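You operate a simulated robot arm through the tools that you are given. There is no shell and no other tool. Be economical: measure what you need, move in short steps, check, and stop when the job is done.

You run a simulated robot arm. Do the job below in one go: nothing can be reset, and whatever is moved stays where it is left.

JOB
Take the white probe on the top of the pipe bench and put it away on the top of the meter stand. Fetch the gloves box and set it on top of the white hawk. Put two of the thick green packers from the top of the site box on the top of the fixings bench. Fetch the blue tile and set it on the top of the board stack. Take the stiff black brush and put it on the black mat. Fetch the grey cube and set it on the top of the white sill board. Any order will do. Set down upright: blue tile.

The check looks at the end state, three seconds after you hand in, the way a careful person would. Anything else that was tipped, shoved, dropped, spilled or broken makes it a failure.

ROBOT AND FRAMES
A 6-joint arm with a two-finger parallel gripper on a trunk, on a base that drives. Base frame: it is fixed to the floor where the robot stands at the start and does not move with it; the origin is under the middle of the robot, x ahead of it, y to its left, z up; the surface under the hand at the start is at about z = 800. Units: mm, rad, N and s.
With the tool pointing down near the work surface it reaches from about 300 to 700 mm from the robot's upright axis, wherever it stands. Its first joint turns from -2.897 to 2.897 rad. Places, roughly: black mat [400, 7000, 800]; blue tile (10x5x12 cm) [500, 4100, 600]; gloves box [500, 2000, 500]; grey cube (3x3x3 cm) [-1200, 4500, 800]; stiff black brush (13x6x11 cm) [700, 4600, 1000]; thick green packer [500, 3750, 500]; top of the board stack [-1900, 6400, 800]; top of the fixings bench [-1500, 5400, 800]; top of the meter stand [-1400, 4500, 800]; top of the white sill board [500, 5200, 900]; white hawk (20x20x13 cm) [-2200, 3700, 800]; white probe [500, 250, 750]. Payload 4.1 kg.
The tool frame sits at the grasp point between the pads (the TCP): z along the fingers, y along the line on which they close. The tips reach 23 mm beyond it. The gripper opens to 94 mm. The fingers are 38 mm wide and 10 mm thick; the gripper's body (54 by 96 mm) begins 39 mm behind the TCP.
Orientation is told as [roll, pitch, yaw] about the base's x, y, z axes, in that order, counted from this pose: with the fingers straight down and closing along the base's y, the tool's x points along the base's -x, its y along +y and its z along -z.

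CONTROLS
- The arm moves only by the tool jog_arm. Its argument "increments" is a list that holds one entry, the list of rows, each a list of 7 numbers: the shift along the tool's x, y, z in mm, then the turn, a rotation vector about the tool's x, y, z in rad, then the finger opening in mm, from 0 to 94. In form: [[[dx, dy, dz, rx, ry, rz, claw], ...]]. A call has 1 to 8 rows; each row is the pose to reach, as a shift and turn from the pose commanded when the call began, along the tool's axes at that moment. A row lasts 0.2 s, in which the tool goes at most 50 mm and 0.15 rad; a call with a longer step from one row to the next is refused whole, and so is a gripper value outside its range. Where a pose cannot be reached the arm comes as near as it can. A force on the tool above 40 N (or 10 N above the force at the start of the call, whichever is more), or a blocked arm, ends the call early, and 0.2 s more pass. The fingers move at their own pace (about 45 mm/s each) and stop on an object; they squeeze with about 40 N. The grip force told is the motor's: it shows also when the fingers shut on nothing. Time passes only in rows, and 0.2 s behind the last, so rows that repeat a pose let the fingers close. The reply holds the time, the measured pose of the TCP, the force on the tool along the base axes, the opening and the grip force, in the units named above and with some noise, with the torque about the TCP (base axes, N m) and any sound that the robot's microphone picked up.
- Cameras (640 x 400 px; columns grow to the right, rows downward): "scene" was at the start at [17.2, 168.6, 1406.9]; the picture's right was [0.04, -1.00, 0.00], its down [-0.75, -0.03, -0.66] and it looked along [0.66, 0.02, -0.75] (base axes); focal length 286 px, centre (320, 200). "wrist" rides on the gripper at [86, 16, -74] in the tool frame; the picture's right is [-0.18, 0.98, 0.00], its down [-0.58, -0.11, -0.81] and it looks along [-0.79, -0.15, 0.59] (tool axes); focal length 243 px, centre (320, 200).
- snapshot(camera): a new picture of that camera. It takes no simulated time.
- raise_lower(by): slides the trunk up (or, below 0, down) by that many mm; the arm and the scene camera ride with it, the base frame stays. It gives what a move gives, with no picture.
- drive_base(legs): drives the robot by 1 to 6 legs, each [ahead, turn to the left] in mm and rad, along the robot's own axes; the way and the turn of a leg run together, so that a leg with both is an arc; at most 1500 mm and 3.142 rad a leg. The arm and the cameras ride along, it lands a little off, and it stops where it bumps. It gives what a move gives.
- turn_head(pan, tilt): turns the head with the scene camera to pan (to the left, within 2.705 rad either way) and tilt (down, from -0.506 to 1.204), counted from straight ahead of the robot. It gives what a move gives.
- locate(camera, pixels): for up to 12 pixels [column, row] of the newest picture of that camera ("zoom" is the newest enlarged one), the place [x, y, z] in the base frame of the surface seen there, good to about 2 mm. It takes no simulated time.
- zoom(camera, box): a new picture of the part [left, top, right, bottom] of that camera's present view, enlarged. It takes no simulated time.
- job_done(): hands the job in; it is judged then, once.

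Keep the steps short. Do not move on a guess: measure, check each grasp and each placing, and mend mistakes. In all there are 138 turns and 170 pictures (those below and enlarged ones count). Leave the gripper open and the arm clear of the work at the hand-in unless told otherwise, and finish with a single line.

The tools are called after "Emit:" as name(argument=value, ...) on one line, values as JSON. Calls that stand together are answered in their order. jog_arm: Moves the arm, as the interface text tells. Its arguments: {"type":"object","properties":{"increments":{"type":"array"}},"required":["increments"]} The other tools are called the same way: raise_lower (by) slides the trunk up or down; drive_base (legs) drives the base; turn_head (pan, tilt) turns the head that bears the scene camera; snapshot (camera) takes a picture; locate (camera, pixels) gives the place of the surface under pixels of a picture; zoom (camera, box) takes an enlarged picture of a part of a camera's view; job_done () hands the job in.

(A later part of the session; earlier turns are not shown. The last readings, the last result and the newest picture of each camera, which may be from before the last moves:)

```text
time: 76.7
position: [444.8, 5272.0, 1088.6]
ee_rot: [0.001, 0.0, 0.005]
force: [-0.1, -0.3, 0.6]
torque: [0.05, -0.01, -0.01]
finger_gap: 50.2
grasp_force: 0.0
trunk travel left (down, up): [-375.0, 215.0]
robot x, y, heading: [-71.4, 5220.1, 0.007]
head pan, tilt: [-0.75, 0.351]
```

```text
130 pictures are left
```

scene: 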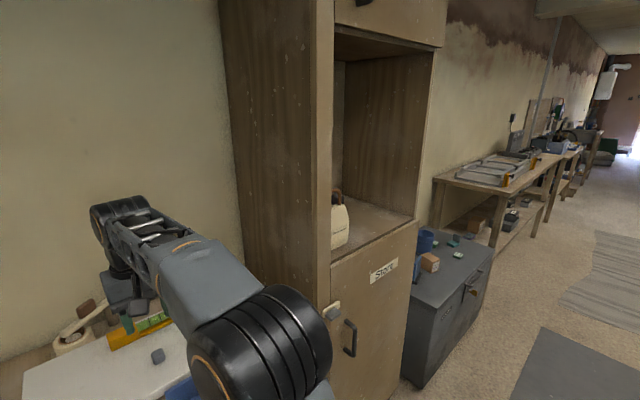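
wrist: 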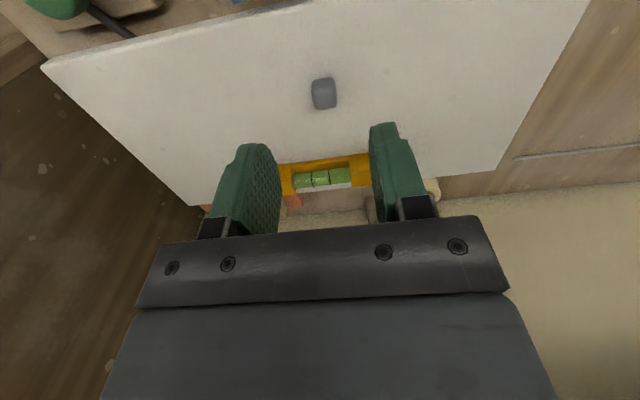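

The cube sits on the board. Next is the brush in the store alcove. I'll retract the arm and drive to face it.

Emit:
jog_arm(increments=[[[45, 0, 0, 0, 0, 0, 80], [90, 0, 0, 0, 0, 0, 80], [130, 0, 0, 0, 0, 0, 80]]])

Emit:
drive_base(legs=[[0, -1.6], [660, 0], [0, 1.59]])

Emit:
turn_head(pan=-0.15, tilt=0.35)

Emit:
snapshot(camera="scene")

Emit:
snapshot(camera="wrist")

```text
time: 77.5
position: [314.0, 5269.5, 1087.6]
ee_rot: [0.0, -0.002, 0.005]
force: [0.2, -1.1, 0.1]
torque: [-0.01, 0.0, 0.02]
finger_gap: 79.7
grasp_force: 0.0
trunk travel left (down, up): [-375.0, 215.0]
robot x, y, heading: [-69.8, 5216.9, 0.004]
head pan, tilt: [-0.75, 0.351]
```

```text
time: 89.0
position: [290.7, 4606.9, 1088.4]
ee_rot: [-0.001, 0.002, -0.005]
force: [0.5, -0.4, -0.4]
torque: [0.02, 0.02, 0.03]
finger_gap: 80.1
grasp_force: 0.1
trunk travel left (down, up): [-375.0, 215.0]
robot x, y, heading: [-96.5, 4559.9, -0.005]
head pan, tilt: [-0.75, 0.351]
```

```text
time: 90.0
position: [292.1, 4606.6, 1087.9]
ee_rot: [0.001, 0.001, -0.007]
force: [-0.6, -0.2, 0.3]
torque: [-0.02, 0.03, 0.01]
finger_gap: 80.4
grasp_force: 0.1
trunk travel left (down, up): [-375.0, 215.0]
robot x, y, heading: [-95.9, 4560.2, -0.004]
head pan, tilt: [-0.15, 0.351]
```

```text
129 pictures are left
```

scene: 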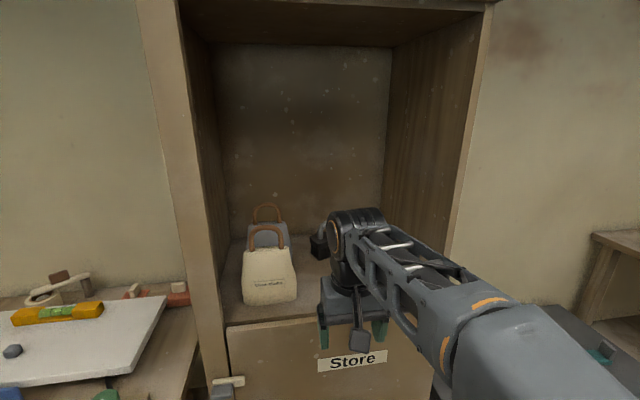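

```text
128 pictures are left
```

wrist: 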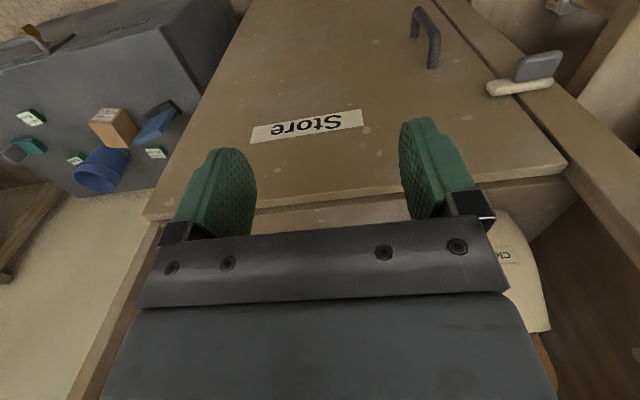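

The arm hides the brush. I'll move the arm to the right and look again.

Emit:
jog_arm(increments=[[[0, -45, 0, 0, 0, 0, 80], [10, -90, 0, 0, 0, 0, 80], [20, -135, 0, 0, 0, 0, 80], [30, -180, 0, 0, 0, 0, 80], [40, -225, 0, 0, 0, 0, 80], [50, -270, 0, 0, 0, 0, 80], [60, -315, 0, 0, 0, 0, 80]]])

Emit:
snapshot(camera="scene")

```text
time: 91.6
position: [228.7, 4290.2, 1087.2]
ee_rot: [0.0, 0.001, -0.004]
force: [-0.1, 0.1, 0.4]
torque: [-0.01, -0.01, 0.01]
finger_gap: 80.2
grasp_force: 0.0
trunk travel left (down, up): [-375.0, 215.0]
robot x, y, heading: [-98.0, 4558.6, -0.009]
head pan, tilt: [-0.15, 0.351]
```

```text
127 pictures are left
```

scene: 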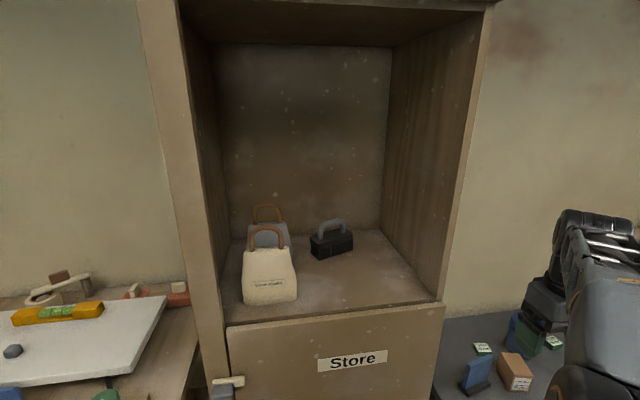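

Emit:
zoom(camera="scene", box=[220, 190, 440, 325])

Emit:
locate(camera="scene", pixels=[[312, 243], [331, 250], [352, 245], [329, 225], [314, 257], [352, 250], [295, 290], [293, 262], [435, 299], [228, 322], [330, 45], [330, 15]])

```text
2.91 times, centred on (330, 258) of scene
```

zoom: 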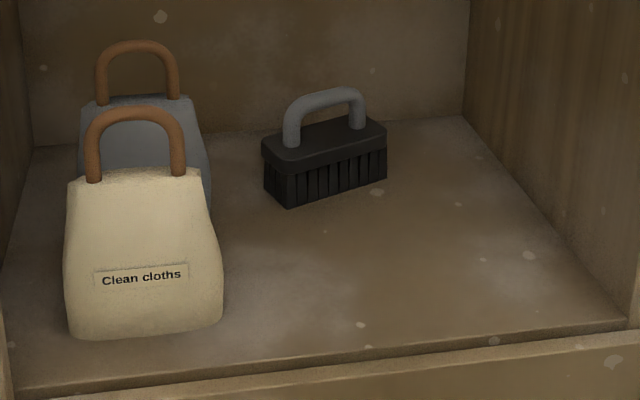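

```text
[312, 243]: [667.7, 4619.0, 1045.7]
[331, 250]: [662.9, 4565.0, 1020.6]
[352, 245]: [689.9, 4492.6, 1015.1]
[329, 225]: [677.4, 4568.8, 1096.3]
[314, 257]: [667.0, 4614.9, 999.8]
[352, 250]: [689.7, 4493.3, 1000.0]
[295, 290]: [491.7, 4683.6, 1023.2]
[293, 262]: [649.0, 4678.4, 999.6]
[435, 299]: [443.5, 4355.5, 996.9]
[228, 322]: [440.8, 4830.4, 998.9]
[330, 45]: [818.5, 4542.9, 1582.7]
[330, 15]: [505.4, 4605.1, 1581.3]
```

The alcove is tall, so a top-down reach onto the brush handle works. I'll measure the handle and brush corners.

Emit:
locate(camera="zoom", pixels=[[292, 142], [357, 124], [300, 103], [325, 94], [350, 91], [289, 165], [385, 140], [265, 145], [365, 115], [325, 150], [288, 205], [325, 103]])

```text
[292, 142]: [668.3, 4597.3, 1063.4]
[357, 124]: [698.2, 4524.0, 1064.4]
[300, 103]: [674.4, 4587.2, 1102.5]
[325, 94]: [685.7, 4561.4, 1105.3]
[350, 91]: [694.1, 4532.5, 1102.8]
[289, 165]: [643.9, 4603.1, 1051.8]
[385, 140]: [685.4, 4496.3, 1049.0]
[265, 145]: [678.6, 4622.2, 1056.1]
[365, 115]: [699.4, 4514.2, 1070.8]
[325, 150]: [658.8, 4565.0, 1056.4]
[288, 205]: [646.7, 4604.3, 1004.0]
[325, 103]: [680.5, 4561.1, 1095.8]
```

The brush lies along about 111°, with its handle bar centred near (687,4560) and topping out at z 1105. I'll raise the trunk, drive 120 mm closer, and bring the tool back in front of the opening.

Emit:
raise_lower(by=200)

Emit:
drive_base(legs=[[120, 0]])

Emit:
jog_arm(increments=[[[0, 45, 0, 0, 0, 0, 60], [0, 90, 0, 0, 0, -0.14, 60], [0, 135, 0, 0, 0, -0.28, 60], [0, 180, 0, 0, 0, -0.42, 60], [0, 225, 0, 0, 0, -0.56, 60], [0, 265, 0, 0, 0, -0.7, 60], [0, 265, 0, 0, 0, -0.84, 60], [0, 265, 0, 0, 0, -0.98, 60]]])

Emit:
jog_arm(increments=[[[0, 0, 0, 0, 0, -0.14, 60], [0, 0, 0, 0, 0, -0.28, 60], [0, 0, 0, 0, 0, -0.42, 60], [0, 0, 0, 0, 0, -0.56, 60], [0, 0, 0, 0, 0, -0.7, 60], [0, 0, 0, 0, 0, -0.84, 60], [0, 0, 0, 0, 0, -0.966, 60]]])

Emit:
snapshot(camera="scene")

```text
time: 93.8
position: [229.1, 4290.6, 1286.9]
ee_rot: [0.0, 0.0, -0.005]
force: [-0.4, -0.2, -0.9]
torque: [0.0, -0.01, -0.03]
finger_gap: 79.9
grasp_force: 0.1
trunk travel left (down, up): [-575.0, 15.0]
robot x, y, heading: [-94.3, 4560.8, -0.003]
head pan, tilt: [-0.15, 0.351]
```

```text
time: 95.0
position: [350.4, 4290.6, 1287.1]
ee_rot: [-0.001, 0.002, -0.006]
force: [0.2, 0.0, 0.5]
torque: [0.0, 0.03, 0.02]
finger_gap: 80.2
grasp_force: 0.0
trunk travel left (down, up): [-575.0, 15.0]
robot x, y, heading: [23.2, 4563.5, -0.011]
head pan, tilt: [-0.15, 0.351]
```

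```text
time: 96.8
position: [350.0, 4555.8, 1287.5]
ee_rot: [0.0, 0.0, 0.977]
force: [0.0, 0.4, 0.6]
torque: [-0.02, 0.0, 0.01]
finger_gap: 60.1
grasp_force: 0.0
trunk travel left (down, up): [-575.0, 15.0]
robot x, y, heading: [24.2, 4559.2, -0.007]
head pan, tilt: [-0.15, 0.351]
```

```text
time: 98.4
position: [351.8, 4555.6, 1287.1]
ee_rot: [0.0, -0.002, 1.943]
force: [0.7, 0.8, 0.2]
torque: [-0.01, 0.03, -0.03]
finger_gap: 60.0
grasp_force: 0.1
trunk travel left (down, up): [-575.0, 15.0]
robot x, y, heading: [25.6, 4562.2, -0.006]
head pan, tilt: [-0.15, 0.351]
```

```text
125 pictures are left
```

scene: 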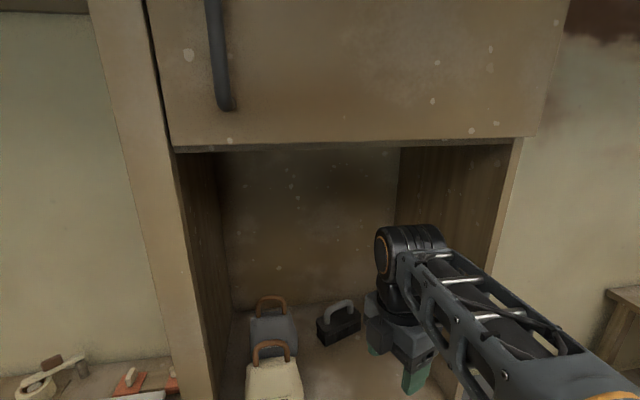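

I'll move the tool into the alcove above the handle, descending to a TCP of 1187.

Emit:
jog_arm(increments=[[[14.7, -39.2, 12.5, 0, 0, 0, 60], [29.4, -78.4, 25, 0, 0, 0, 60], [44.1, -117.6, 37.5, 0, 0, 0, 60], [58.8, -156.8, 50, 0, 0, 0, 60], [73.5, -196, 62.5, 0, 0, 0, 60], [88.2, -235.2, 75, 0, 0, 0, 60], [103, -274.4, 87.5, 0, 0, 0, 60], [117.7, -313.5, 100, 0, 0, 0, 60]]])

Emit:
snapshot(camera="wrist")

Emit:
snapshot(camera="scene")

```text
time: 100.2
position: [689.6, 4560.6, 1186.1]
ee_rot: [0.003, -0.002, 1.94]
force: [0.9, -0.1, -0.1]
torque: [0.03, 0.0, -0.01]
finger_gap: 60.1
grasp_force: 0.1
trunk travel left (down, up): [-575.0, 15.0]
robot x, y, heading: [22.0, 4557.6, -0.003]
head pan, tilt: [-0.15, 0.351]
```

```text
124 pictures are left
```

wrist: 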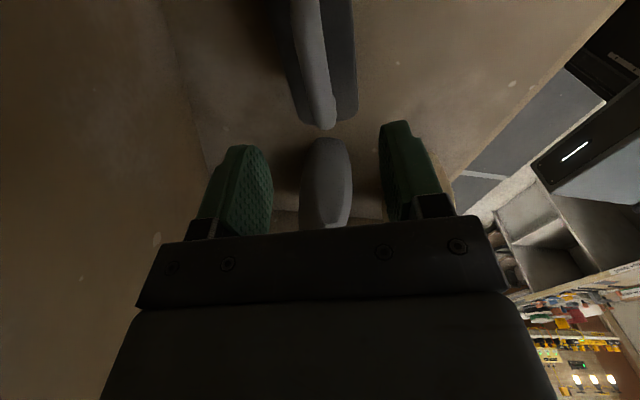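

```text
123 pictures are left
```

scene: 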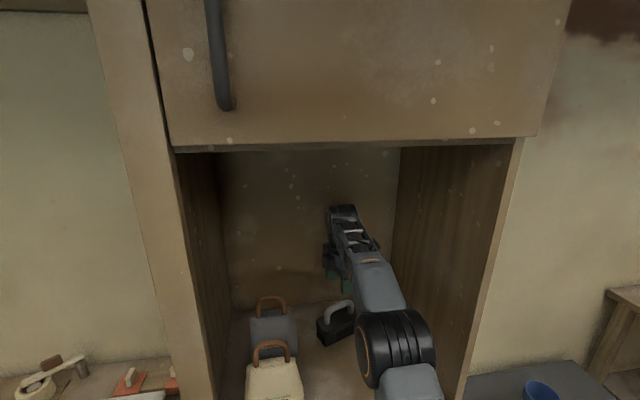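

The brush handle shows at (315,60), with the grey bag beyond. I'll measure the handle in this view.

Emit:
locate(camera="wrist", pixels=[[315, 20], [318, 60], [322, 100], [327, 122], [300, 60], [335, 60], [345, 90], [325, 150], [350, 10]])

Emit:
zoom(camera="wrist", box=[220, 0, 420, 230])

```text
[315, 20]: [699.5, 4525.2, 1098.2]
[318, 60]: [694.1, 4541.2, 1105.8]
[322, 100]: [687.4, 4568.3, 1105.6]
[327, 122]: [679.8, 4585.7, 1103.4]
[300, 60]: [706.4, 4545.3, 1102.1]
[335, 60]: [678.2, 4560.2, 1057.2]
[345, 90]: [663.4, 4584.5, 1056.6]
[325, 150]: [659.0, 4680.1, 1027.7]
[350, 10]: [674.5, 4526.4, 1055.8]
```

```text
1.74 times, centred on (320, 115) of wrist
```

zoom: 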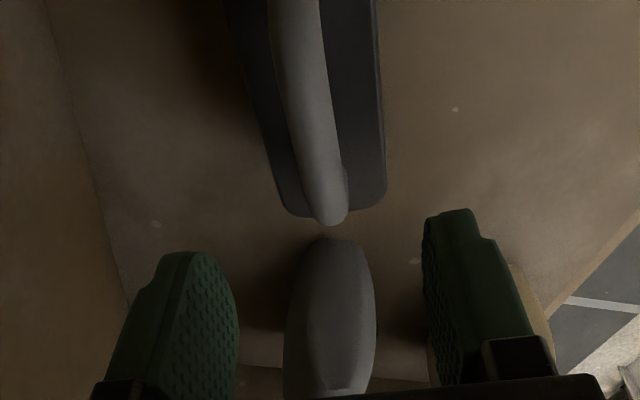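

The bar top is at z 1105.6 and the brush back at z 1057. I'll descend to a TCP of 1088 and close on the bar.

Emit:
jog_arm(increments=[[[0, 0, 30, 0, 0, 0, 60], [0, 0, 60, 0, 0, 0, 60], [0, 0, 85, 0, 0, 0, 60], [0, 0, 98, 0, 0, 0, 60], [0, 0, 98, 0, 0, 0, 30], [0, 0, 98, 0, 0, 0, 5], [0, 0, 98, 0, 0, 0, 5], [0, 0, 98, 0, 0, 0, 5]]])

Emit:
snapshot(camera="wrist")

```text
time: 102.0
position: [685.6, 4557.6, 1087.4]
ee_rot: [0.001, 0.0, 1.941]
force: [-0.3, -1.0, 0.3]
torque: [-0.02, -0.01, 0.01]
finger_gap: 17.1
grasp_force: 40.1
trunk travel left (down, up): [-575.0, 15.0]
robot x, y, heading: [27.2, 4560.0, -0.005]
head pan, tilt: [-0.15, 0.351]
```

```text
121 pictures are left
```

wrist: 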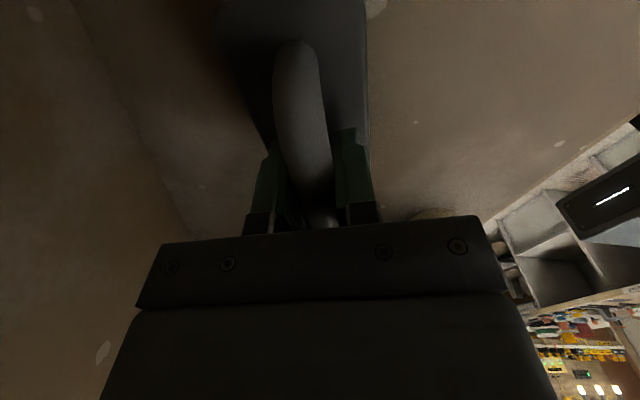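

Gripped at 17 mm. I'll lift 50 mm and draw it straight back out of the alcove.

Emit:
jog_arm(increments=[[[0, 0, -25, 0, 0, 0, 5], [0, 0, -60, 0, 0, 0, 5], [0, 0, -100, 0, 0, 0, 5], [-16, 42, -105, 0, 0, 0, 5], [-32, 84, -110, 0, 0, 0, 5], [-48, 126, -115, 0, 0, 0, 5], [-64, 168, -120, 0, 0, 0, 5], [-80, 210, -125, 0, 0, 0, 5]]])

Emit:
jog_arm(increments=[[[-16, 42, 0, 0, 0, 0, 5], [-32, 84, 0, 0, 0, 0, 5], [-42, 110, 0, 0, 0, 0, 5]]])

Emit:
snapshot(camera="scene")

Emit:
snapshot(camera="wrist")

```text
time: 103.8
position: [460.8, 4557.4, 1215.2]
ee_rot: [-0.001, 0.001, 1.939]
force: [0.3, -0.1, -1.7]
torque: [-0.01, -0.01, -0.03]
finger_gap: 16.9
grasp_force: 39.7
trunk travel left (down, up): [-575.0, 15.0]
robot x, y, heading: [26.1, 4559.4, -0.009]
head pan, tilt: [-0.15, 0.351]
```

```text
time: 104.6
position: [342.6, 4558.6, 1214.9]
ee_rot: [0.0, 0.001, 1.94]
force: [0.2, 0.3, -1.6]
torque: [0.01, 0.05, 0.0]
finger_gap: 17.4
grasp_force: 40.0
trunk travel left (down, up): [-575.0, 15.0]
robot x, y, heading: [24.1, 4559.7, -0.004]
head pan, tilt: [-0.15, 0.351]
```

```text
120 pictures are left
```

scene: 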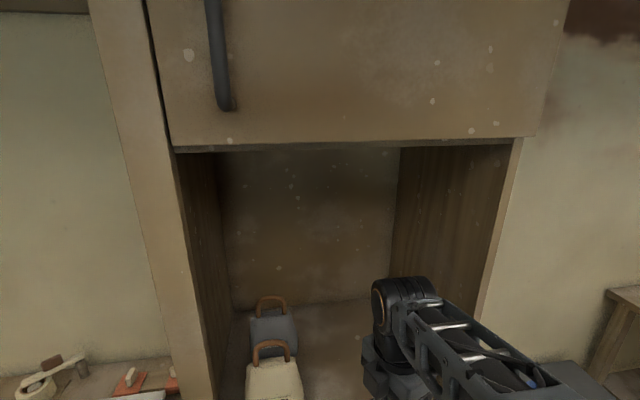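

```text
119 pictures are left
```

wrist: 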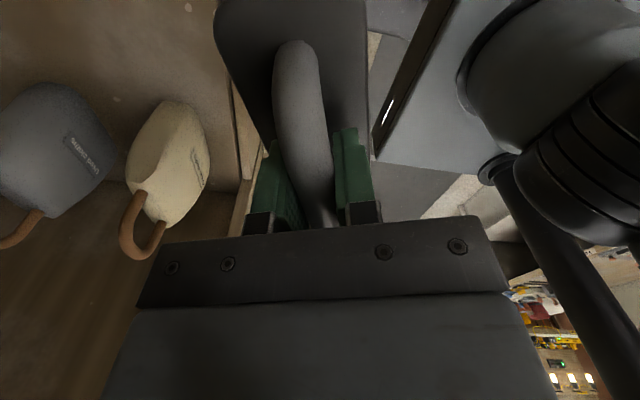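

The brush is out and held. I'll back off 250 mm, turn up the aisle and look ahead.

Emit:
drive_base(legs=[[-250, 0], [0, 1.575]])

Emit:
turn_head(pan=-0.3, tilt=0.35)

Emit:
snapshot(camera="scene")

```text
time: 110.2
position: [-220.5, 4879.5, 1214.9]
ee_rot: [-0.001, 0.001, -2.779]
force: [-0.1, 0.0, -1.7]
torque: [0.03, 0.01, 0.03]
finger_gap: 16.7
grasp_force: 40.1
trunk travel left (down, up): [-575.0, 15.0]
robot x, y, heading: [-222.6, 4561.9, 1.562]
head pan, tilt: [-0.15, 0.351]
```

```text
time: 110.9
position: [-220.6, 4879.1, 1214.8]
ee_rot: [0.0, -0.001, -2.779]
force: [-0.7, -0.1, -1.4]
torque: [-0.06, 0.0, 0.0]
finger_gap: 16.9
grasp_force: 39.8
trunk travel left (down, up): [-575.0, 15.0]
robot x, y, heading: [-224.8, 4563.2, 1.559]
head pan, tilt: [-0.3, 0.351]
```

```text
118 pictures are left
```

scene: 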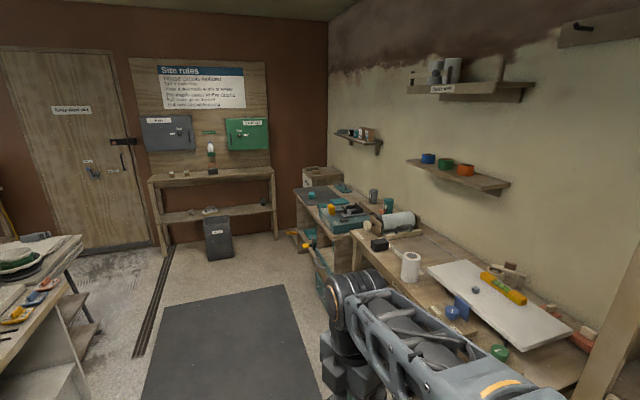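

Emit:
zoom(camera="scene", box=[280, 160, 420, 260])

Emit:
locate(camera="scene", pixels=[[318, 197], [335, 193], [345, 212], [305, 248], [325, 278], [340, 268], [307, 172], [312, 262]])

```text
4.00 times, centred on (350, 210) of scene
```

zoom: 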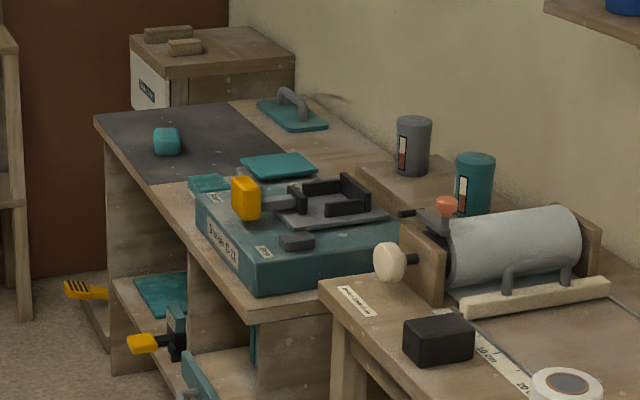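

```text
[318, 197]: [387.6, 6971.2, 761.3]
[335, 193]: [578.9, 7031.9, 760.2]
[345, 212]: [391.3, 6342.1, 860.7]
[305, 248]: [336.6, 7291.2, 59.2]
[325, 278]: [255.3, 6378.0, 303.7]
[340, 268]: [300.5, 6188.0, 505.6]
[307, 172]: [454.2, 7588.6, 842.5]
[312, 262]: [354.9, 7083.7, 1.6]
```

The black mat lies near x 290–570, y 6900–7150, z 761. The aisle to it is clear, so I'll drive alongside and face it.

Emit:
drive_base(legs=[[1400, 0], [950, 0], [0, -1.56]])

Emit:
turn_head(pan=0.0, tilt=0.75)

Emit:
snapshot(camera="scene")

```text
time: 126.3
position: [138.8, 6894.6, 1214.1]
ee_rot: [0.0, -0.001, 1.909]
force: [-0.1, -0.1, -1.5]
torque: [-0.04, -0.01, -0.01]
finger_gap: 17.0
grasp_force: 40.3
trunk travel left (down, up): [-575.0, 15.0]
robot x, y, heading: [-176.9, 6908.2, -0.037]
head pan, tilt: [-0.3, 0.351]
```

```text
time: 127.2
position: [137.8, 6894.2, 1214.2]
ee_rot: [0.0, -0.001, 1.911]
force: [0.1, 0.5, -1.1]
torque: [0.0, 0.04, 0.05]
finger_gap: 16.7
grasp_force: 40.1
trunk travel left (down, up): [-575.0, 15.0]
robot x, y, heading: [-180.5, 6908.4, -0.031]
head pan, tilt: [0.0, 0.75]
```

```text
116 pictures are left
```

scene: 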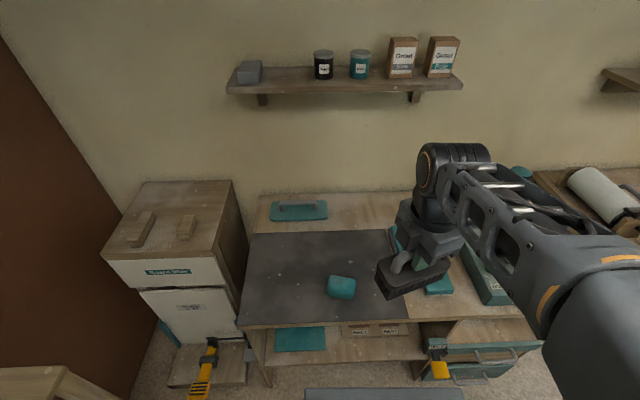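

Emit:
locate(camera="scene", pixels=[[245, 322], [255, 237], [388, 232], [408, 318], [341, 287], [300, 270], [350, 250], [385, 300], [330, 297], [290, 300], [240, 370], [440, 345]])

Emit:
zoom(camera="scene", box=[230, 190, 470, 340])

```text
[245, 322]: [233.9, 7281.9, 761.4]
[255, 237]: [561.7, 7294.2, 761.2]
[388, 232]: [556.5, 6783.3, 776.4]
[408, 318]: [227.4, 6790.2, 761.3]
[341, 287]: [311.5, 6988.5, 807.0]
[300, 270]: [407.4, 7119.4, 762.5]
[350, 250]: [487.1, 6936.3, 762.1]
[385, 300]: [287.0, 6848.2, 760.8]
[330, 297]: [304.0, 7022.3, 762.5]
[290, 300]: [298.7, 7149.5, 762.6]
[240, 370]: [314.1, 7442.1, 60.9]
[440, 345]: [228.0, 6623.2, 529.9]
```

```text
2.67 times, centred on (350, 265) of scene
```

zoom: 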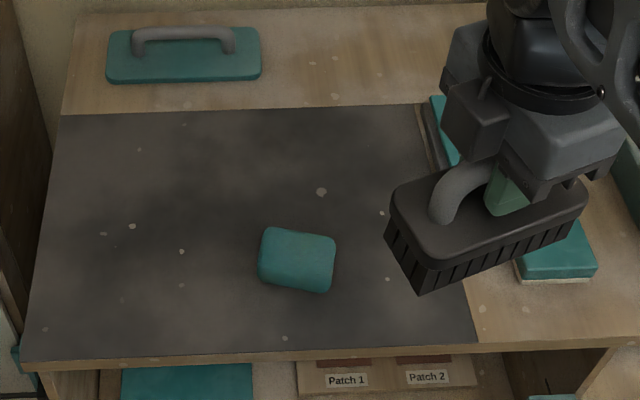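

The mat spans x 234–560, y 6785–7294, top z 762. I'll set the brush at (420,7060), clear of the sponge. First I'll lower the trunk 200 and move above the spot.

Emit:
raise_lower(by=-200)

Emit:
jog_arm(increments=[[[-7.8, -40, 0, 0, 0, 0, 5], [-15.6, -80, 0, 0, 0, 0, 5], [-23.4, -120, 0, 0, 0, 0, 5], [-31.2, -160, 0, 0, 0, 0, 5], [-39, -200, 10, 0, 0, 0, 5], [-46.8, -240, 20, 0, 0, 0, 5], [-54.6, -280, 30, 0, 0, 0, 5], [-62.6, -321, 50, 0, 0, 0, 5]]])

Emit:
snapshot(camera="scene")

```text
time: 129.3
position: [138.4, 6895.1, 1014.3]
ee_rot: [0.0, 0.0, 1.911]
force: [0.3, -0.1, -2.5]
torque: [-0.01, 0.01, 0.02]
finger_gap: 17.1
grasp_force: 39.8
trunk travel left (down, up): [-375.0, 215.0]
robot x, y, heading: [-182.2, 6902.9, -0.034]
head pan, tilt: [0.0, 0.75]
```

```text
time: 131.2
position: [419.4, 7061.1, 964.0]
ee_rot: [-0.001, 0.0, 1.908]
force: [-0.2, -0.1, -0.8]
torque: [-0.06, -0.02, 0.0]
finger_gap: 16.9
grasp_force: 40.3
trunk travel left (down, up): [-375.0, 215.0]
robot x, y, heading: [-182.9, 6907.5, -0.042]
head pan, tilt: [0.0, 0.75]
```

```text
114 pictures are left
```

scene: 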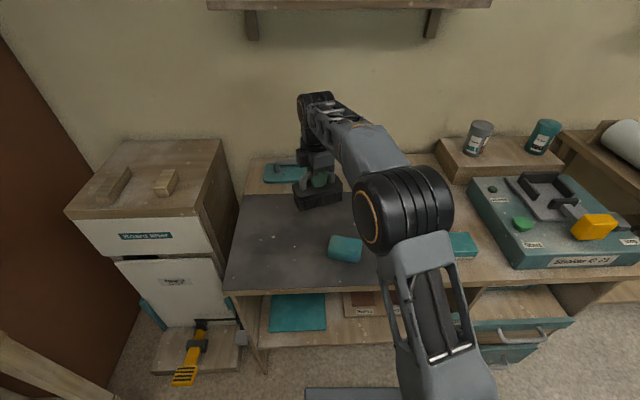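

I'll lower to just above the mat.

Emit:
jog_arm(increments=[[[0, 0, 40, 0, 0, 0, 5], [0, 0, 80, 0, 0, 0, 5], [0, 0, 103, 0, 0, 0, 5], [0, 0, 109, 0, 0, 0, 5], [0, 0, 111, 0, 0, 0, 5], [0, 0, 111, 0, 0, 0, 5]]])

Emit:
zoom(camera="scene", box=[220, 130, 420, 290])

```text
time: 132.6
position: [419.5, 7060.8, 855.2]
ee_rot: [0.0, -0.001, 1.909]
force: [-1.0, 0.2, -2.8]
torque: [-0.01, 0.02, 0.05]
finger_gap: 16.8
grasp_force: 40.0
trunk travel left (down, up): [-375.0, 215.0]
robot x, y, heading: [-175.7, 6910.8, -0.037]
head pan, tilt: [0.0, 0.75]
```

```text
2.50 times, centred on (320, 210) of scene
```

zoom: 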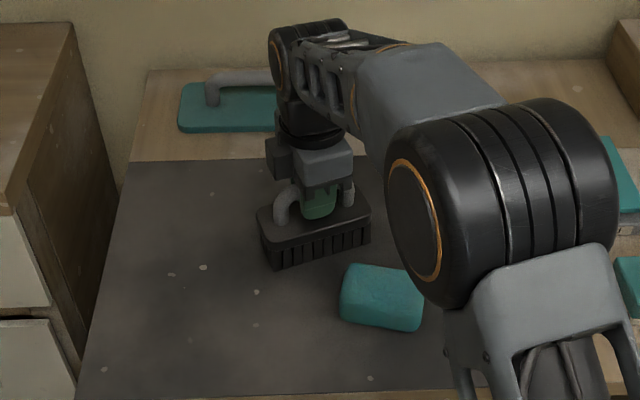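

I'm near contact, so I'll go down another 4 mm in 1 mm steps.

Emit:
jog_arm(increments=[[[0, 0, 1, 0, 0, 0, 5], [0, 0, 2, 0, 0, 0, 5], [0, 0, 3, 0, 0, 0, 5], [0, 0, 4, 0, 0, 0, 5], [0, 0, 4, 0, 0, 0, 5]]])

```text
time: 133.8
position: [419.9, 7059.8, 850.3]
ee_rot: [-0.001, 0.001, 1.911]
force: [-0.4, 0.4, 2.3]
torque: [-0.09, 0.03, -0.03]
finger_gap: 16.8
grasp_force: 39.5
trunk travel left (down, up): [-375.0, 215.0]
robot x, y, heading: [-178.0, 6908.8, -0.037]
head pan, tilt: [0.0, 0.75]
```

Force shifted up by about 4 N, so the brush is on the mat. I'll open and rise.

Emit:
jog_arm(increments=[[[0, 0, 0, 0, 0, 0, 30], [0, 0, 0, 0, 0, 0, 50], [0, 0, 0, 0, 0, 0, 50], [0, 0, -30, 0, 0, 0, 50], [0, 0, -75, 0, 0, 0, 50], [0, 0, -120, 0, 0, 0, 50], [0, 0, -165, 0, 0, 0, 50], [0, 0, -205, 0, 0, 0, 50]]])

Emit:
jog_arm(increments=[[[0, 40, -10, 0, 0, 0.14, 80], [0, 80, -20, 0, 0, 0.28, 80], [0, 120, -25, 0, 0, 0.42, 80], [0, 160, -30, 0, 0, 0.56, 80], [0, 200, -30, 0, 0, 0.7, 80], [20, 240, -30, 0, 0, 0.84, 80], [40, 280, -30, 0, 0, 0.98, 80]]])

Emit:
jog_arm(increments=[[[0, 0, 0, 0, 0, 0.14, 80], [0, 0, 0, 0, 0, 0.28, 80], [0, 0, 0, 0, 0, 0.42, 80], [0, 0, 0, 0, 0, 0.56, 80], [0, 0, 0, 0, 0, 0.7, 80], [0, 0, 0, 0, 0, 0.84, 80], [0, 0, 0, 0, 0, 0.96, 80]]])

Emit:
snapshot(camera="scene")

```text
time: 135.6
position: [417.4, 7060.4, 1052.4]
ee_rot: [0.002, 0.0, 1.91]
force: [-0.6, 0.4, -0.4]
torque: [-0.01, 0.0, 0.02]
finger_gap: 49.8
grasp_force: 0.0
trunk travel left (down, up): [-375.0, 215.0]
robot x, y, heading: [-180.1, 6905.8, -0.041]
head pan, tilt: [0.0, 0.75]
```

```text
time: 137.2
position: [167.6, 6928.3, 1083.8]
ee_rot: [0.0, 0.001, 0.928]
force: [-0.6, -0.1, -0.3]
torque: [0.03, -0.01, 0.0]
finger_gap: 79.9
grasp_force: 0.0
trunk travel left (down, up): [-375.0, 215.0]
robot x, y, heading: [-180.7, 6905.8, -0.04]
head pan, tilt: [0.0, 0.75]
```

```text
time: 138.8
position: [168.4, 6930.3, 1082.6]
ee_rot: [0.001, 0.001, -0.031]
force: [0.1, -0.4, -0.4]
torque: [-0.01, -0.01, -0.02]
finger_gap: 79.9
grasp_force: 0.0
trunk travel left (down, up): [-375.0, 215.0]
robot x, y, heading: [-180.0, 6904.9, -0.041]
head pan, tilt: [0.0, 0.75]
```

```text
112 pictures are left
```

scene: 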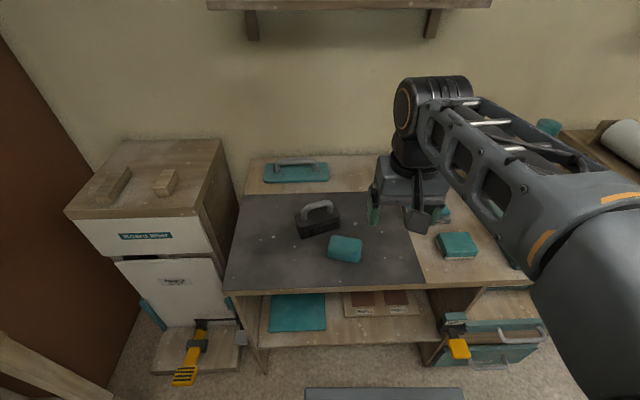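

The brush stands on the mat. From here I'll look across to the left end of the room for the board stack.

Emit:
turn_head(pan=2.6, tilt=0.3)

Emit:
snapshot(camera="scene")

```text
time: 141.1
position: [168.6, 6929.6, 1084.1]
ee_rot: [-0.001, 0.001, -0.029]
force: [0.0, -0.1, 0.2]
torque: [0.0, -0.04, 0.01]
finger_gap: 80.3
grasp_force: 0.1
trunk travel left (down, up): [-375.0, 215.0]
robot x, y, heading: [-176.1, 6908.1, -0.039]
head pan, tilt: [2.601, 0.3]
```

```text
111 pictures are left
```

scene: 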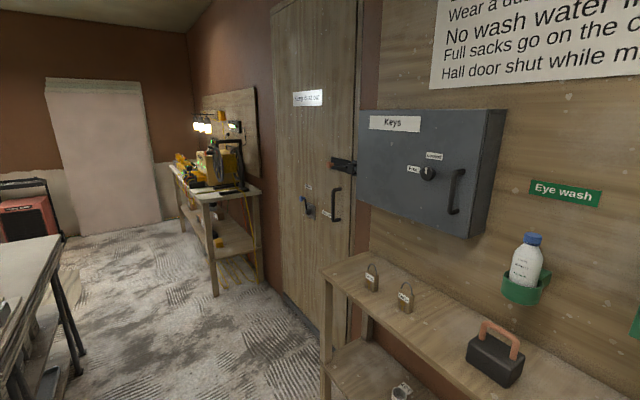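

I'll turn the robot to face left and see the bay behind the partition.

Emit:
drive_base(legs=[[0, 2.9], [500, 0]])

Emit:
turn_head(pan=0.3, tilt=0.35)

Emit:
snapshot(camera="scene")

```text
time: 150.9
position: [-1023.0, 7086.0, 1084.0]
ee_rot: [0.001, -0.001, 2.902]
force: [-0.2, 0.1, -0.5]
torque: [-0.02, 0.0, 0.02]
finger_gap: 80.0
grasp_force: 0.1
trunk travel left (down, up): [-375.0, 215.0]
robot x, y, heading: [-675.0, 7038.5, 2.894]
head pan, tilt: [2.601, 0.3]
```

```text
time: 153.1
position: [-1023.7, 7087.0, 1084.9]
ee_rot: [0.0, 0.0, 2.902]
force: [0.0, -0.1, 0.8]
torque: [0.0, -0.01, 0.01]
finger_gap: 80.1
grasp_force: 0.0
trunk travel left (down, up): [-375.0, 215.0]
robot x, y, heading: [-678.2, 7037.0, 2.894]
head pan, tilt: [0.3, 0.351]
```

```text
110 pictures are left
```

scene: 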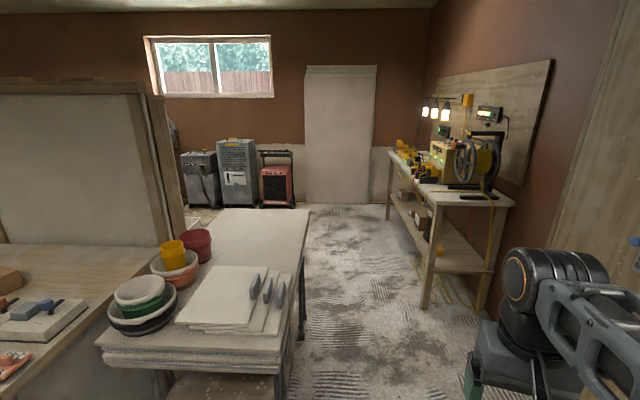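

The board stack is at (230,280) and there's a passage beside it. I'll measure.

Emit:
locate(camera="scene", pixels=[[100, 345], [305, 325], [285, 365], [270, 215], [310, 212], [240, 230], [200, 330], [240, 290], [435, 305], [390, 220], [300, 345], [155, 205]])

Emit:
zoom(camera="scene", box=[80, 190, 320, 390])

```text
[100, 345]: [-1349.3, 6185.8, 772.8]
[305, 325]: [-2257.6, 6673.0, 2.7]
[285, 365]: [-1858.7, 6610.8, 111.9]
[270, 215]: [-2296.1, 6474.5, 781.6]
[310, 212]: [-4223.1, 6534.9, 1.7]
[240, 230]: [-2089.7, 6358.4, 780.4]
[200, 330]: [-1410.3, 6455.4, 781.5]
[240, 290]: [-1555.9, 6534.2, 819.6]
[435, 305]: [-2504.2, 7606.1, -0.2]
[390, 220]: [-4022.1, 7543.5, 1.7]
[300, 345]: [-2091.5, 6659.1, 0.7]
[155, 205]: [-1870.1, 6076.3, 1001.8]
```

```text
2.00 times, centred on (200, 290) of scene
```

zoom: 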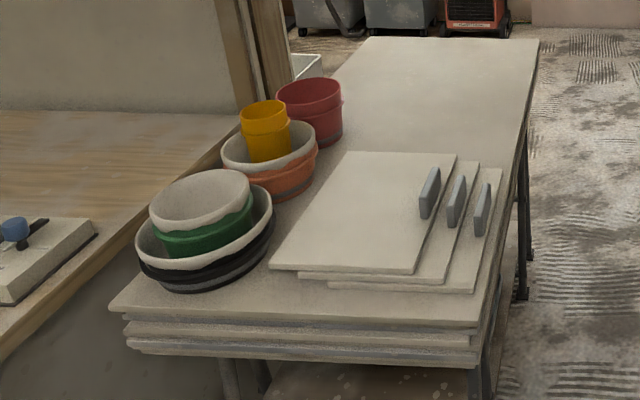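

The board stack top is at z 781, with free room around (-2050,6450), reachable from the passage. Now I'll go to the site box for the tile and packers.

Emit:
drive_base(legs=[[0, 1.996], [1500, 0], [1484, 0], [0, 1.393]])

Emit:
turn_head(pan=-0.1, tilt=0.75)

Emit:
snapshot(camera="scene")

```text
time: 175.6
position: [120.5, 4107.9, 1085.2]
ee_rot: [0.0, 0.0, -0.035]
force: [0.4, 0.7, 0.1]
torque: [-0.02, -0.02, -0.02]
finger_gap: 80.2
grasp_force: 0.1
trunk travel left (down, up): [-375.0, 215.0]
robot x, y, heading: [-228.5, 4084.2, -0.04]
head pan, tilt: [0.3, 0.351]
```

```text
time: 176.5
position: [120.1, 4106.4, 1083.6]
ee_rot: [0.0, 0.0, -0.036]
force: [-0.4, 0.7, -0.3]
torque: [0.01, 0.01, 0.04]
finger_gap: 80.1
grasp_force: 0.1
trunk travel left (down, up): [-375.0, 215.0]
robot x, y, heading: [-229.9, 4088.9, -0.04]
head pan, tilt: [-0.099, 0.75]
```

```text
108 pictures are left
```

scene: 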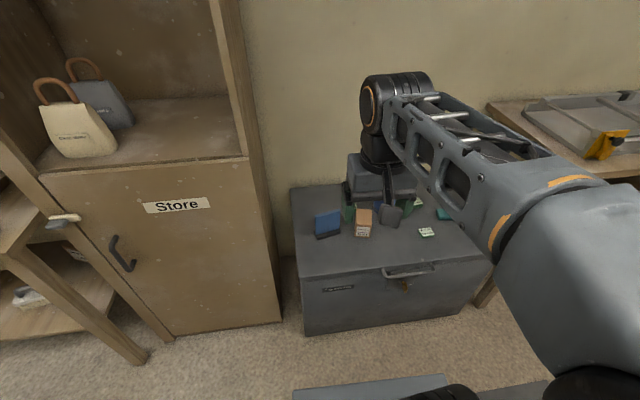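

I'll swing the arm to the right to uncover the box top.

Emit:
jog_arm(increments=[[[10, -45, 0, 0, 0, 0, 80], [20, -90, 0, 0, 0, 0, 80], [30, -135, 0, 0, 0, 0, 80], [45, -180, 0, 0, 0, 0, 80], [60, -225, 0, 0, 0, 0, 80], [80, -270, 0, 0, 0, 0, 80], [100, -310, 0, 0, 0, 0, 80], [120, -340, 0, 0, 0, 0, 80]]])

Emit:
snapshot(camera="scene")

Emit:
zoom(camera="scene", box=[290, 170, 490, 295])

```text
time: 178.3
position: [-11.4, 3769.2, 1083.3]
ee_rot: [0.0, -0.002, -0.037]
force: [-0.9, 0.2, -0.4]
torque: [0.01, 0.0, 0.02]
finger_gap: 79.9
grasp_force: 0.0
trunk travel left (down, up): [-375.0, 215.0]
robot x, y, heading: [-228.5, 4082.9, -0.04]
head pan, tilt: [-0.099, 0.75]
```

```text
107 pictures are left
```

scene: 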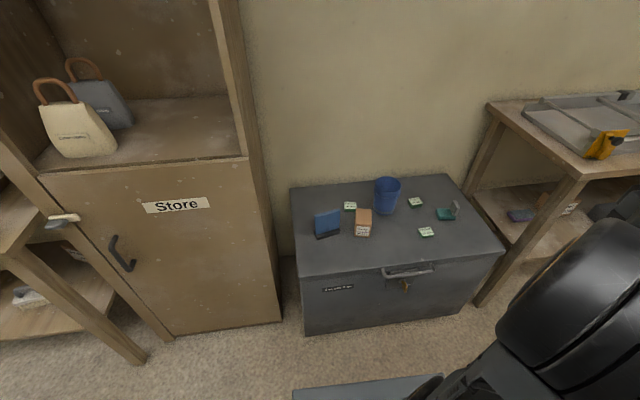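

```text
3.20 times, centred on (390, 232) of scene
```

zoom: 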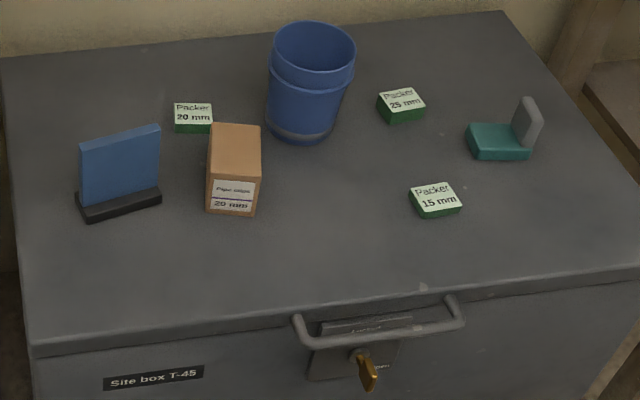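

Packers are labelled 20, 25 and 15 mm. I'll take the two thickest, 25 and 20. I'll measure everything on the box top.

Emit:
locate(camera="zoom", pixels=[[82, 145], [158, 130], [122, 175], [85, 205], [160, 190], [193, 112], [400, 98], [436, 193], [230, 150], [312, 60], [235, 210], [320, 335]])

Emit:
zoom(camera="scene", box=[300, 190, 380, 250])

```text
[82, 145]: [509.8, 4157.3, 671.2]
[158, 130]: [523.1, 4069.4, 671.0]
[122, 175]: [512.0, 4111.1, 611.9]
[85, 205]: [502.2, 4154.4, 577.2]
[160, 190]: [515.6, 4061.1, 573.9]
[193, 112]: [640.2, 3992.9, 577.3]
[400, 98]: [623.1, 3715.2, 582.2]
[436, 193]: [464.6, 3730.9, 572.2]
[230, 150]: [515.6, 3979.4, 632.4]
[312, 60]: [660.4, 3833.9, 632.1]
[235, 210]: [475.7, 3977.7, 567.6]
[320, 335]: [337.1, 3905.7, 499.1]
```

```text
6.67 times, centred on (340, 220) of scene
```

zoom: 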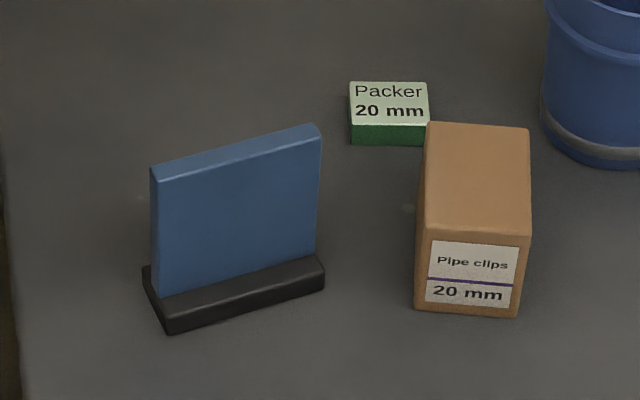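

The tile is a blue panel in a black base, with its top at z 671 and the box top at z 557. Before driving closer I'll check how far my own base reaches forward, at (340,388).

Emit:
locate(camera="scene", pixels=[[330, 390], [400, 382], [440, 377], [296, 394], [405, 285], [305, 335], [410, 268], [390, 180], [400, 310], [345, 300]])

```text
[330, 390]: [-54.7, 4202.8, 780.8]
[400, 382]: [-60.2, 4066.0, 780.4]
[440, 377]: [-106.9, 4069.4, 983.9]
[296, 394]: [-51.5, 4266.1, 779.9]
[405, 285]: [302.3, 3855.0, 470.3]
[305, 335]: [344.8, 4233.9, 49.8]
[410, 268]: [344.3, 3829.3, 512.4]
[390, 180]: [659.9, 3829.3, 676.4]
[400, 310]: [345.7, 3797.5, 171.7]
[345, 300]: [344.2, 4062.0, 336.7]
```

The base front reaches only about 180 mm ahead of the axis, so there's room. I'll drive 170 mm in, swing the arm round with the yaw for the tile, and lower the trunk.

Emit:
drive_base(legs=[[170, 0.03]])

Emit:
jog_arm(increments=[[[-20, 40, 0, 0, 0, 0.14, 50], [-40, 80, 0, 0, 0, 0.28, 50], [-60, 120, 0, 0, 0, 0.42, 50], [-80, 160, 0, 0, 0, 0.56, 50], [-100, 200, 0, 0, 0, 0.7, 50], [-120, 240, 0, 0, 0, 0.84, 50], [-140, 280, 0, 0, 0, 0.98, 50], [-160, 320, 0, 0, 0, 1.12, 50]]])

Emit:
raise_lower(by=-200)

```text
time: 179.8
position: [168.0, 3770.4, 1083.5]
ee_rot: [0.0, -0.001, -0.007]
force: [-0.8, -0.9, -1.2]
torque: [0.0, -0.01, 0.0]
finger_gap: 80.0
grasp_force: 0.1
trunk travel left (down, up): [-375.0, 215.0]
robot x, y, heading: [-60.7, 4081.6, -0.017]
head pan, tilt: [-0.099, 0.75]
```

```text
time: 181.6
position: [327.9, 4093.4, 1085.1]
ee_rot: [0.0, 0.0, -1.126]
force: [-0.2, -0.7, 0.1]
torque: [0.0, 0.01, -0.01]
finger_gap: 50.1
grasp_force: 0.0
trunk travel left (down, up): [-375.0, 215.0]
robot x, y, heading: [-57.8, 4080.6, -0.012]
head pan, tilt: [-0.099, 0.75]
```

```text
time: 183.7
position: [327.6, 4090.6, 885.9]
ee_rot: [0.0, 0.001, -1.125]
force: [0.0, 0.4, 0.1]
torque: [-0.01, 0.01, 0.02]
finger_gap: 50.2
grasp_force: 0.0
trunk travel left (down, up): [-175.0, 415.0]
robot x, y, heading: [-58.1, 4080.0, -0.014]
head pan, tilt: [-0.099, 0.75]
```

Emit:
jog_arm(increments=[[[-13, 37, 20, 0, 0, 0.1, 50], [-26, 74, 40, 0, 0, 0.2, 50], [-39, 111, 60, 0, 0, 0.3, 50], [-52, 148, 80, 0, 0, 0.3, 50], [-64.9, 184.5, 100, 0, 0, 0.3, 50], [-64.9, 184.5, 126, 0, 0, 0.3, 50]]])

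Emit:
snapshot(camera="wrist")

Emit:
snapshot(camera="scene")

```text
time: 185.1
position: [520.7, 4113.2, 759.1]
ee_rot: [-0.001, 0.002, -1.424]
force: [-0.5, 0.1, 0.2]
torque: [-0.04, -0.03, 0.02]
finger_gap: 49.9
grasp_force: 0.0
trunk travel left (down, up): [-175.0, 415.0]
robot x, y, heading: [-54.1, 4078.3, -0.014]
head pan, tilt: [-0.099, 0.75]
```

```text
104 pictures are left
```

wrist: 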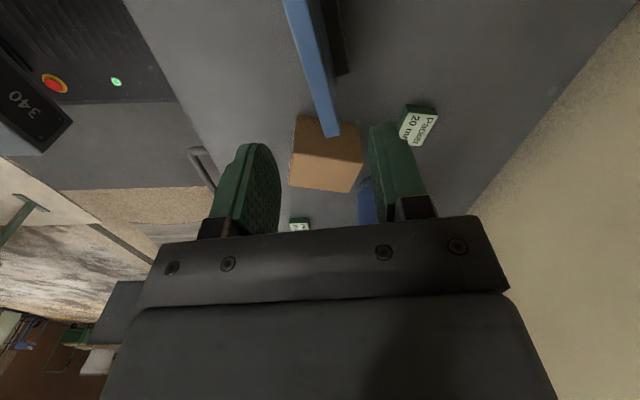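

```text
103 pictures are left
```

scene: 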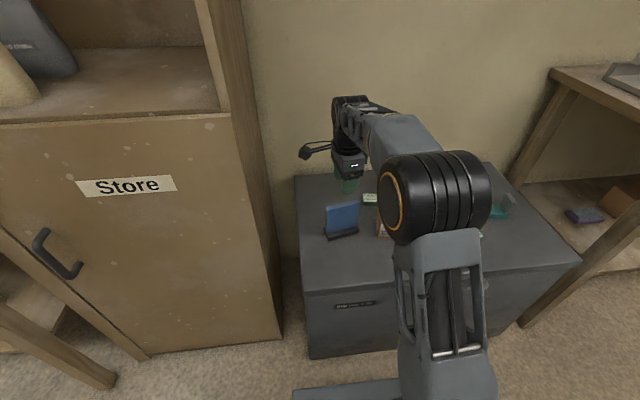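

The tile's top edge runs from (300,0) to (330,135). I'll measure it.

Emit:
locate(camera="wrist", pixels=[[300, 10], [307, 40], [316, 80], [325, 120], [332, 130], [291, 12], [310, 12]])

Emit:
zoom(camera="wrist", box=[240, 0, 400, 150])

```text
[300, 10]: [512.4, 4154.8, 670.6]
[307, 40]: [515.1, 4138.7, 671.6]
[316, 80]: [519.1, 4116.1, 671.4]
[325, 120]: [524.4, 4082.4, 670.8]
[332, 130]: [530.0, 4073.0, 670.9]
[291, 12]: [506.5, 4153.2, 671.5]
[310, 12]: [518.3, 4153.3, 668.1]
```

```text
2.67 times, centred on (320, 75) of wrist
```

zoom: 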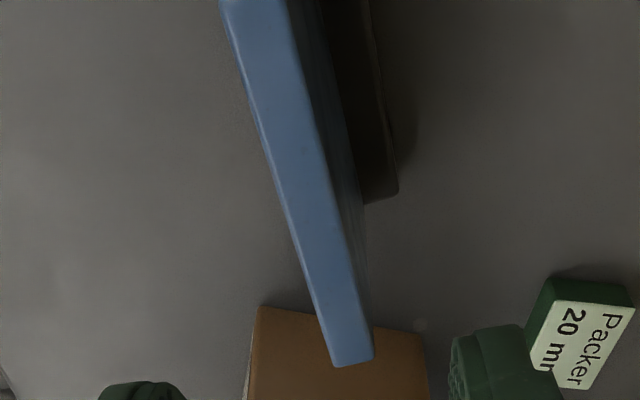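

Edge centre is about (519.5,4113). I'll lower to a TCP of 645 and close.

Emit:
jog_arm(increments=[[[0, -1, 40, 0, 0, 0, 50], [0, -1, 80, 0, 0, 0, 50], [0, -1, 114, 0, 0, 0, 50], [0, -1, 114, 0, 0, 0, 50], [0, -1, 114, 0, 0, 0, 20], [0, -1, 114, 0, 0, 0, 5], [0, -1, 114, 0, 0, 0, 5], [0, -1, 114, 0, 0, 0, 5]]])

Emit:
snapshot(camera="wrist")

```text
time: 186.9
position: [521.7, 4112.9, 644.2]
ee_rot: [-0.001, 0.0, -1.427]
force: [0.6, 0.2, -0.3]
torque: [-0.03, -0.05, -0.03]
finger_gap: 14.0
grasp_force: 40.0
trunk travel left (down, up): [-175.0, 415.0]
robot x, y, heading: [-57.6, 4082.5, -0.013]
head pan, tilt: [-0.099, 0.75]
```

```text
101 pictures are left
```

wrist: 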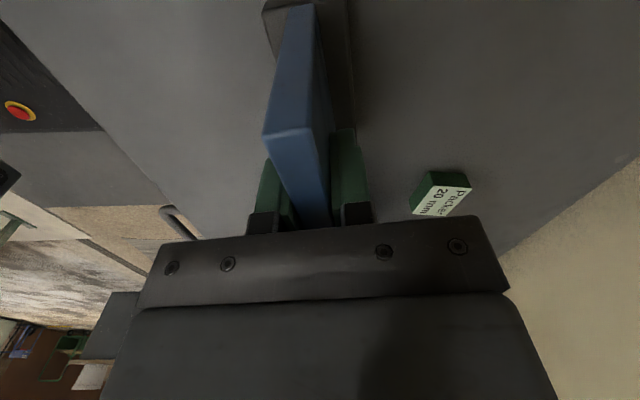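

Gripped at 14 mm. I'll lift and draw back, then check the base comes along.

Emit:
jog_arm(increments=[[[0, 0, -20, 0, 0, 0, 5], [0, 0, -60, 0, 0, 0, 5], [0, 0, -105, 0, 0, 0, 5], [0, 0, -150, 0, 0, 0, 5], [0, 0, -195, 0, 0, 0, 5], [0, -45, -210, 0, 0, 0, 5], [0, -90, -225, 0, 0, 0, 5], [0, -135, -240, 0, 0, 0, 5]]])

Emit:
raise_lower(by=200)

Emit:
snapshot(camera="scene")

Emit:
snapshot(camera="wrist")

```text
time: 188.7
position: [387.5, 4093.8, 883.9]
ee_rot: [-0.002, 0.0, -1.425]
force: [0.7, 0.4, -3.8]
torque: [-0.02, 0.04, 0.01]
finger_gap: 13.8
grasp_force: 40.0
trunk travel left (down, up): [-175.0, 415.0]
robot x, y, heading: [-57.1, 4082.1, -0.011]
head pan, tilt: [-0.099, 0.75]
```

```text
time: 190.9
position: [387.5, 4094.3, 1084.4]
ee_rot: [0.0, 0.0, -1.426]
force: [0.1, 0.4, -4.0]
torque: [-0.02, 0.03, -0.02]
finger_gap: 13.7
grasp_force: 39.6
trunk travel left (down, up): [-375.0, 215.0]
robot x, y, heading: [-60.2, 4085.7, -0.013]
head pan, tilt: [-0.099, 0.75]
```

```text
100 pictures are left
```

scene: 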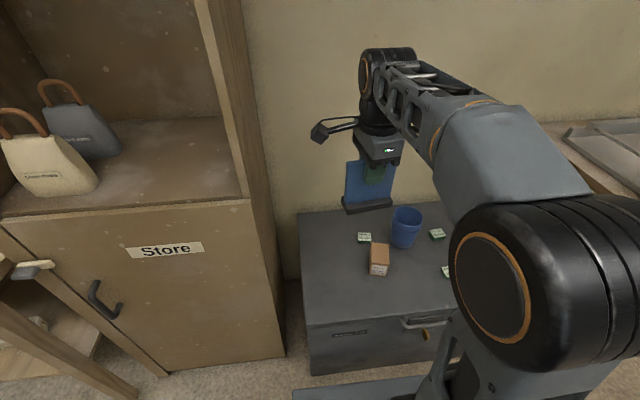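

```text
99 pictures are left
```

wrist: 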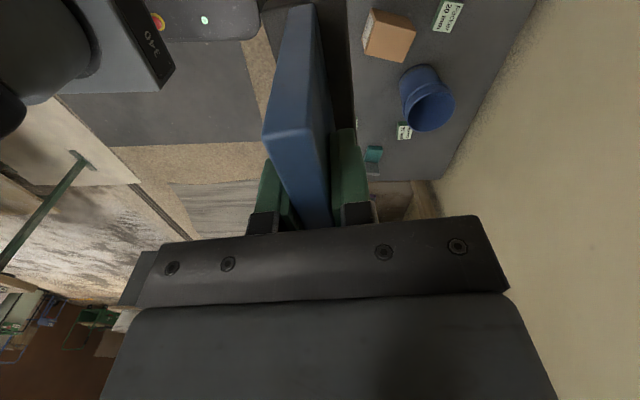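

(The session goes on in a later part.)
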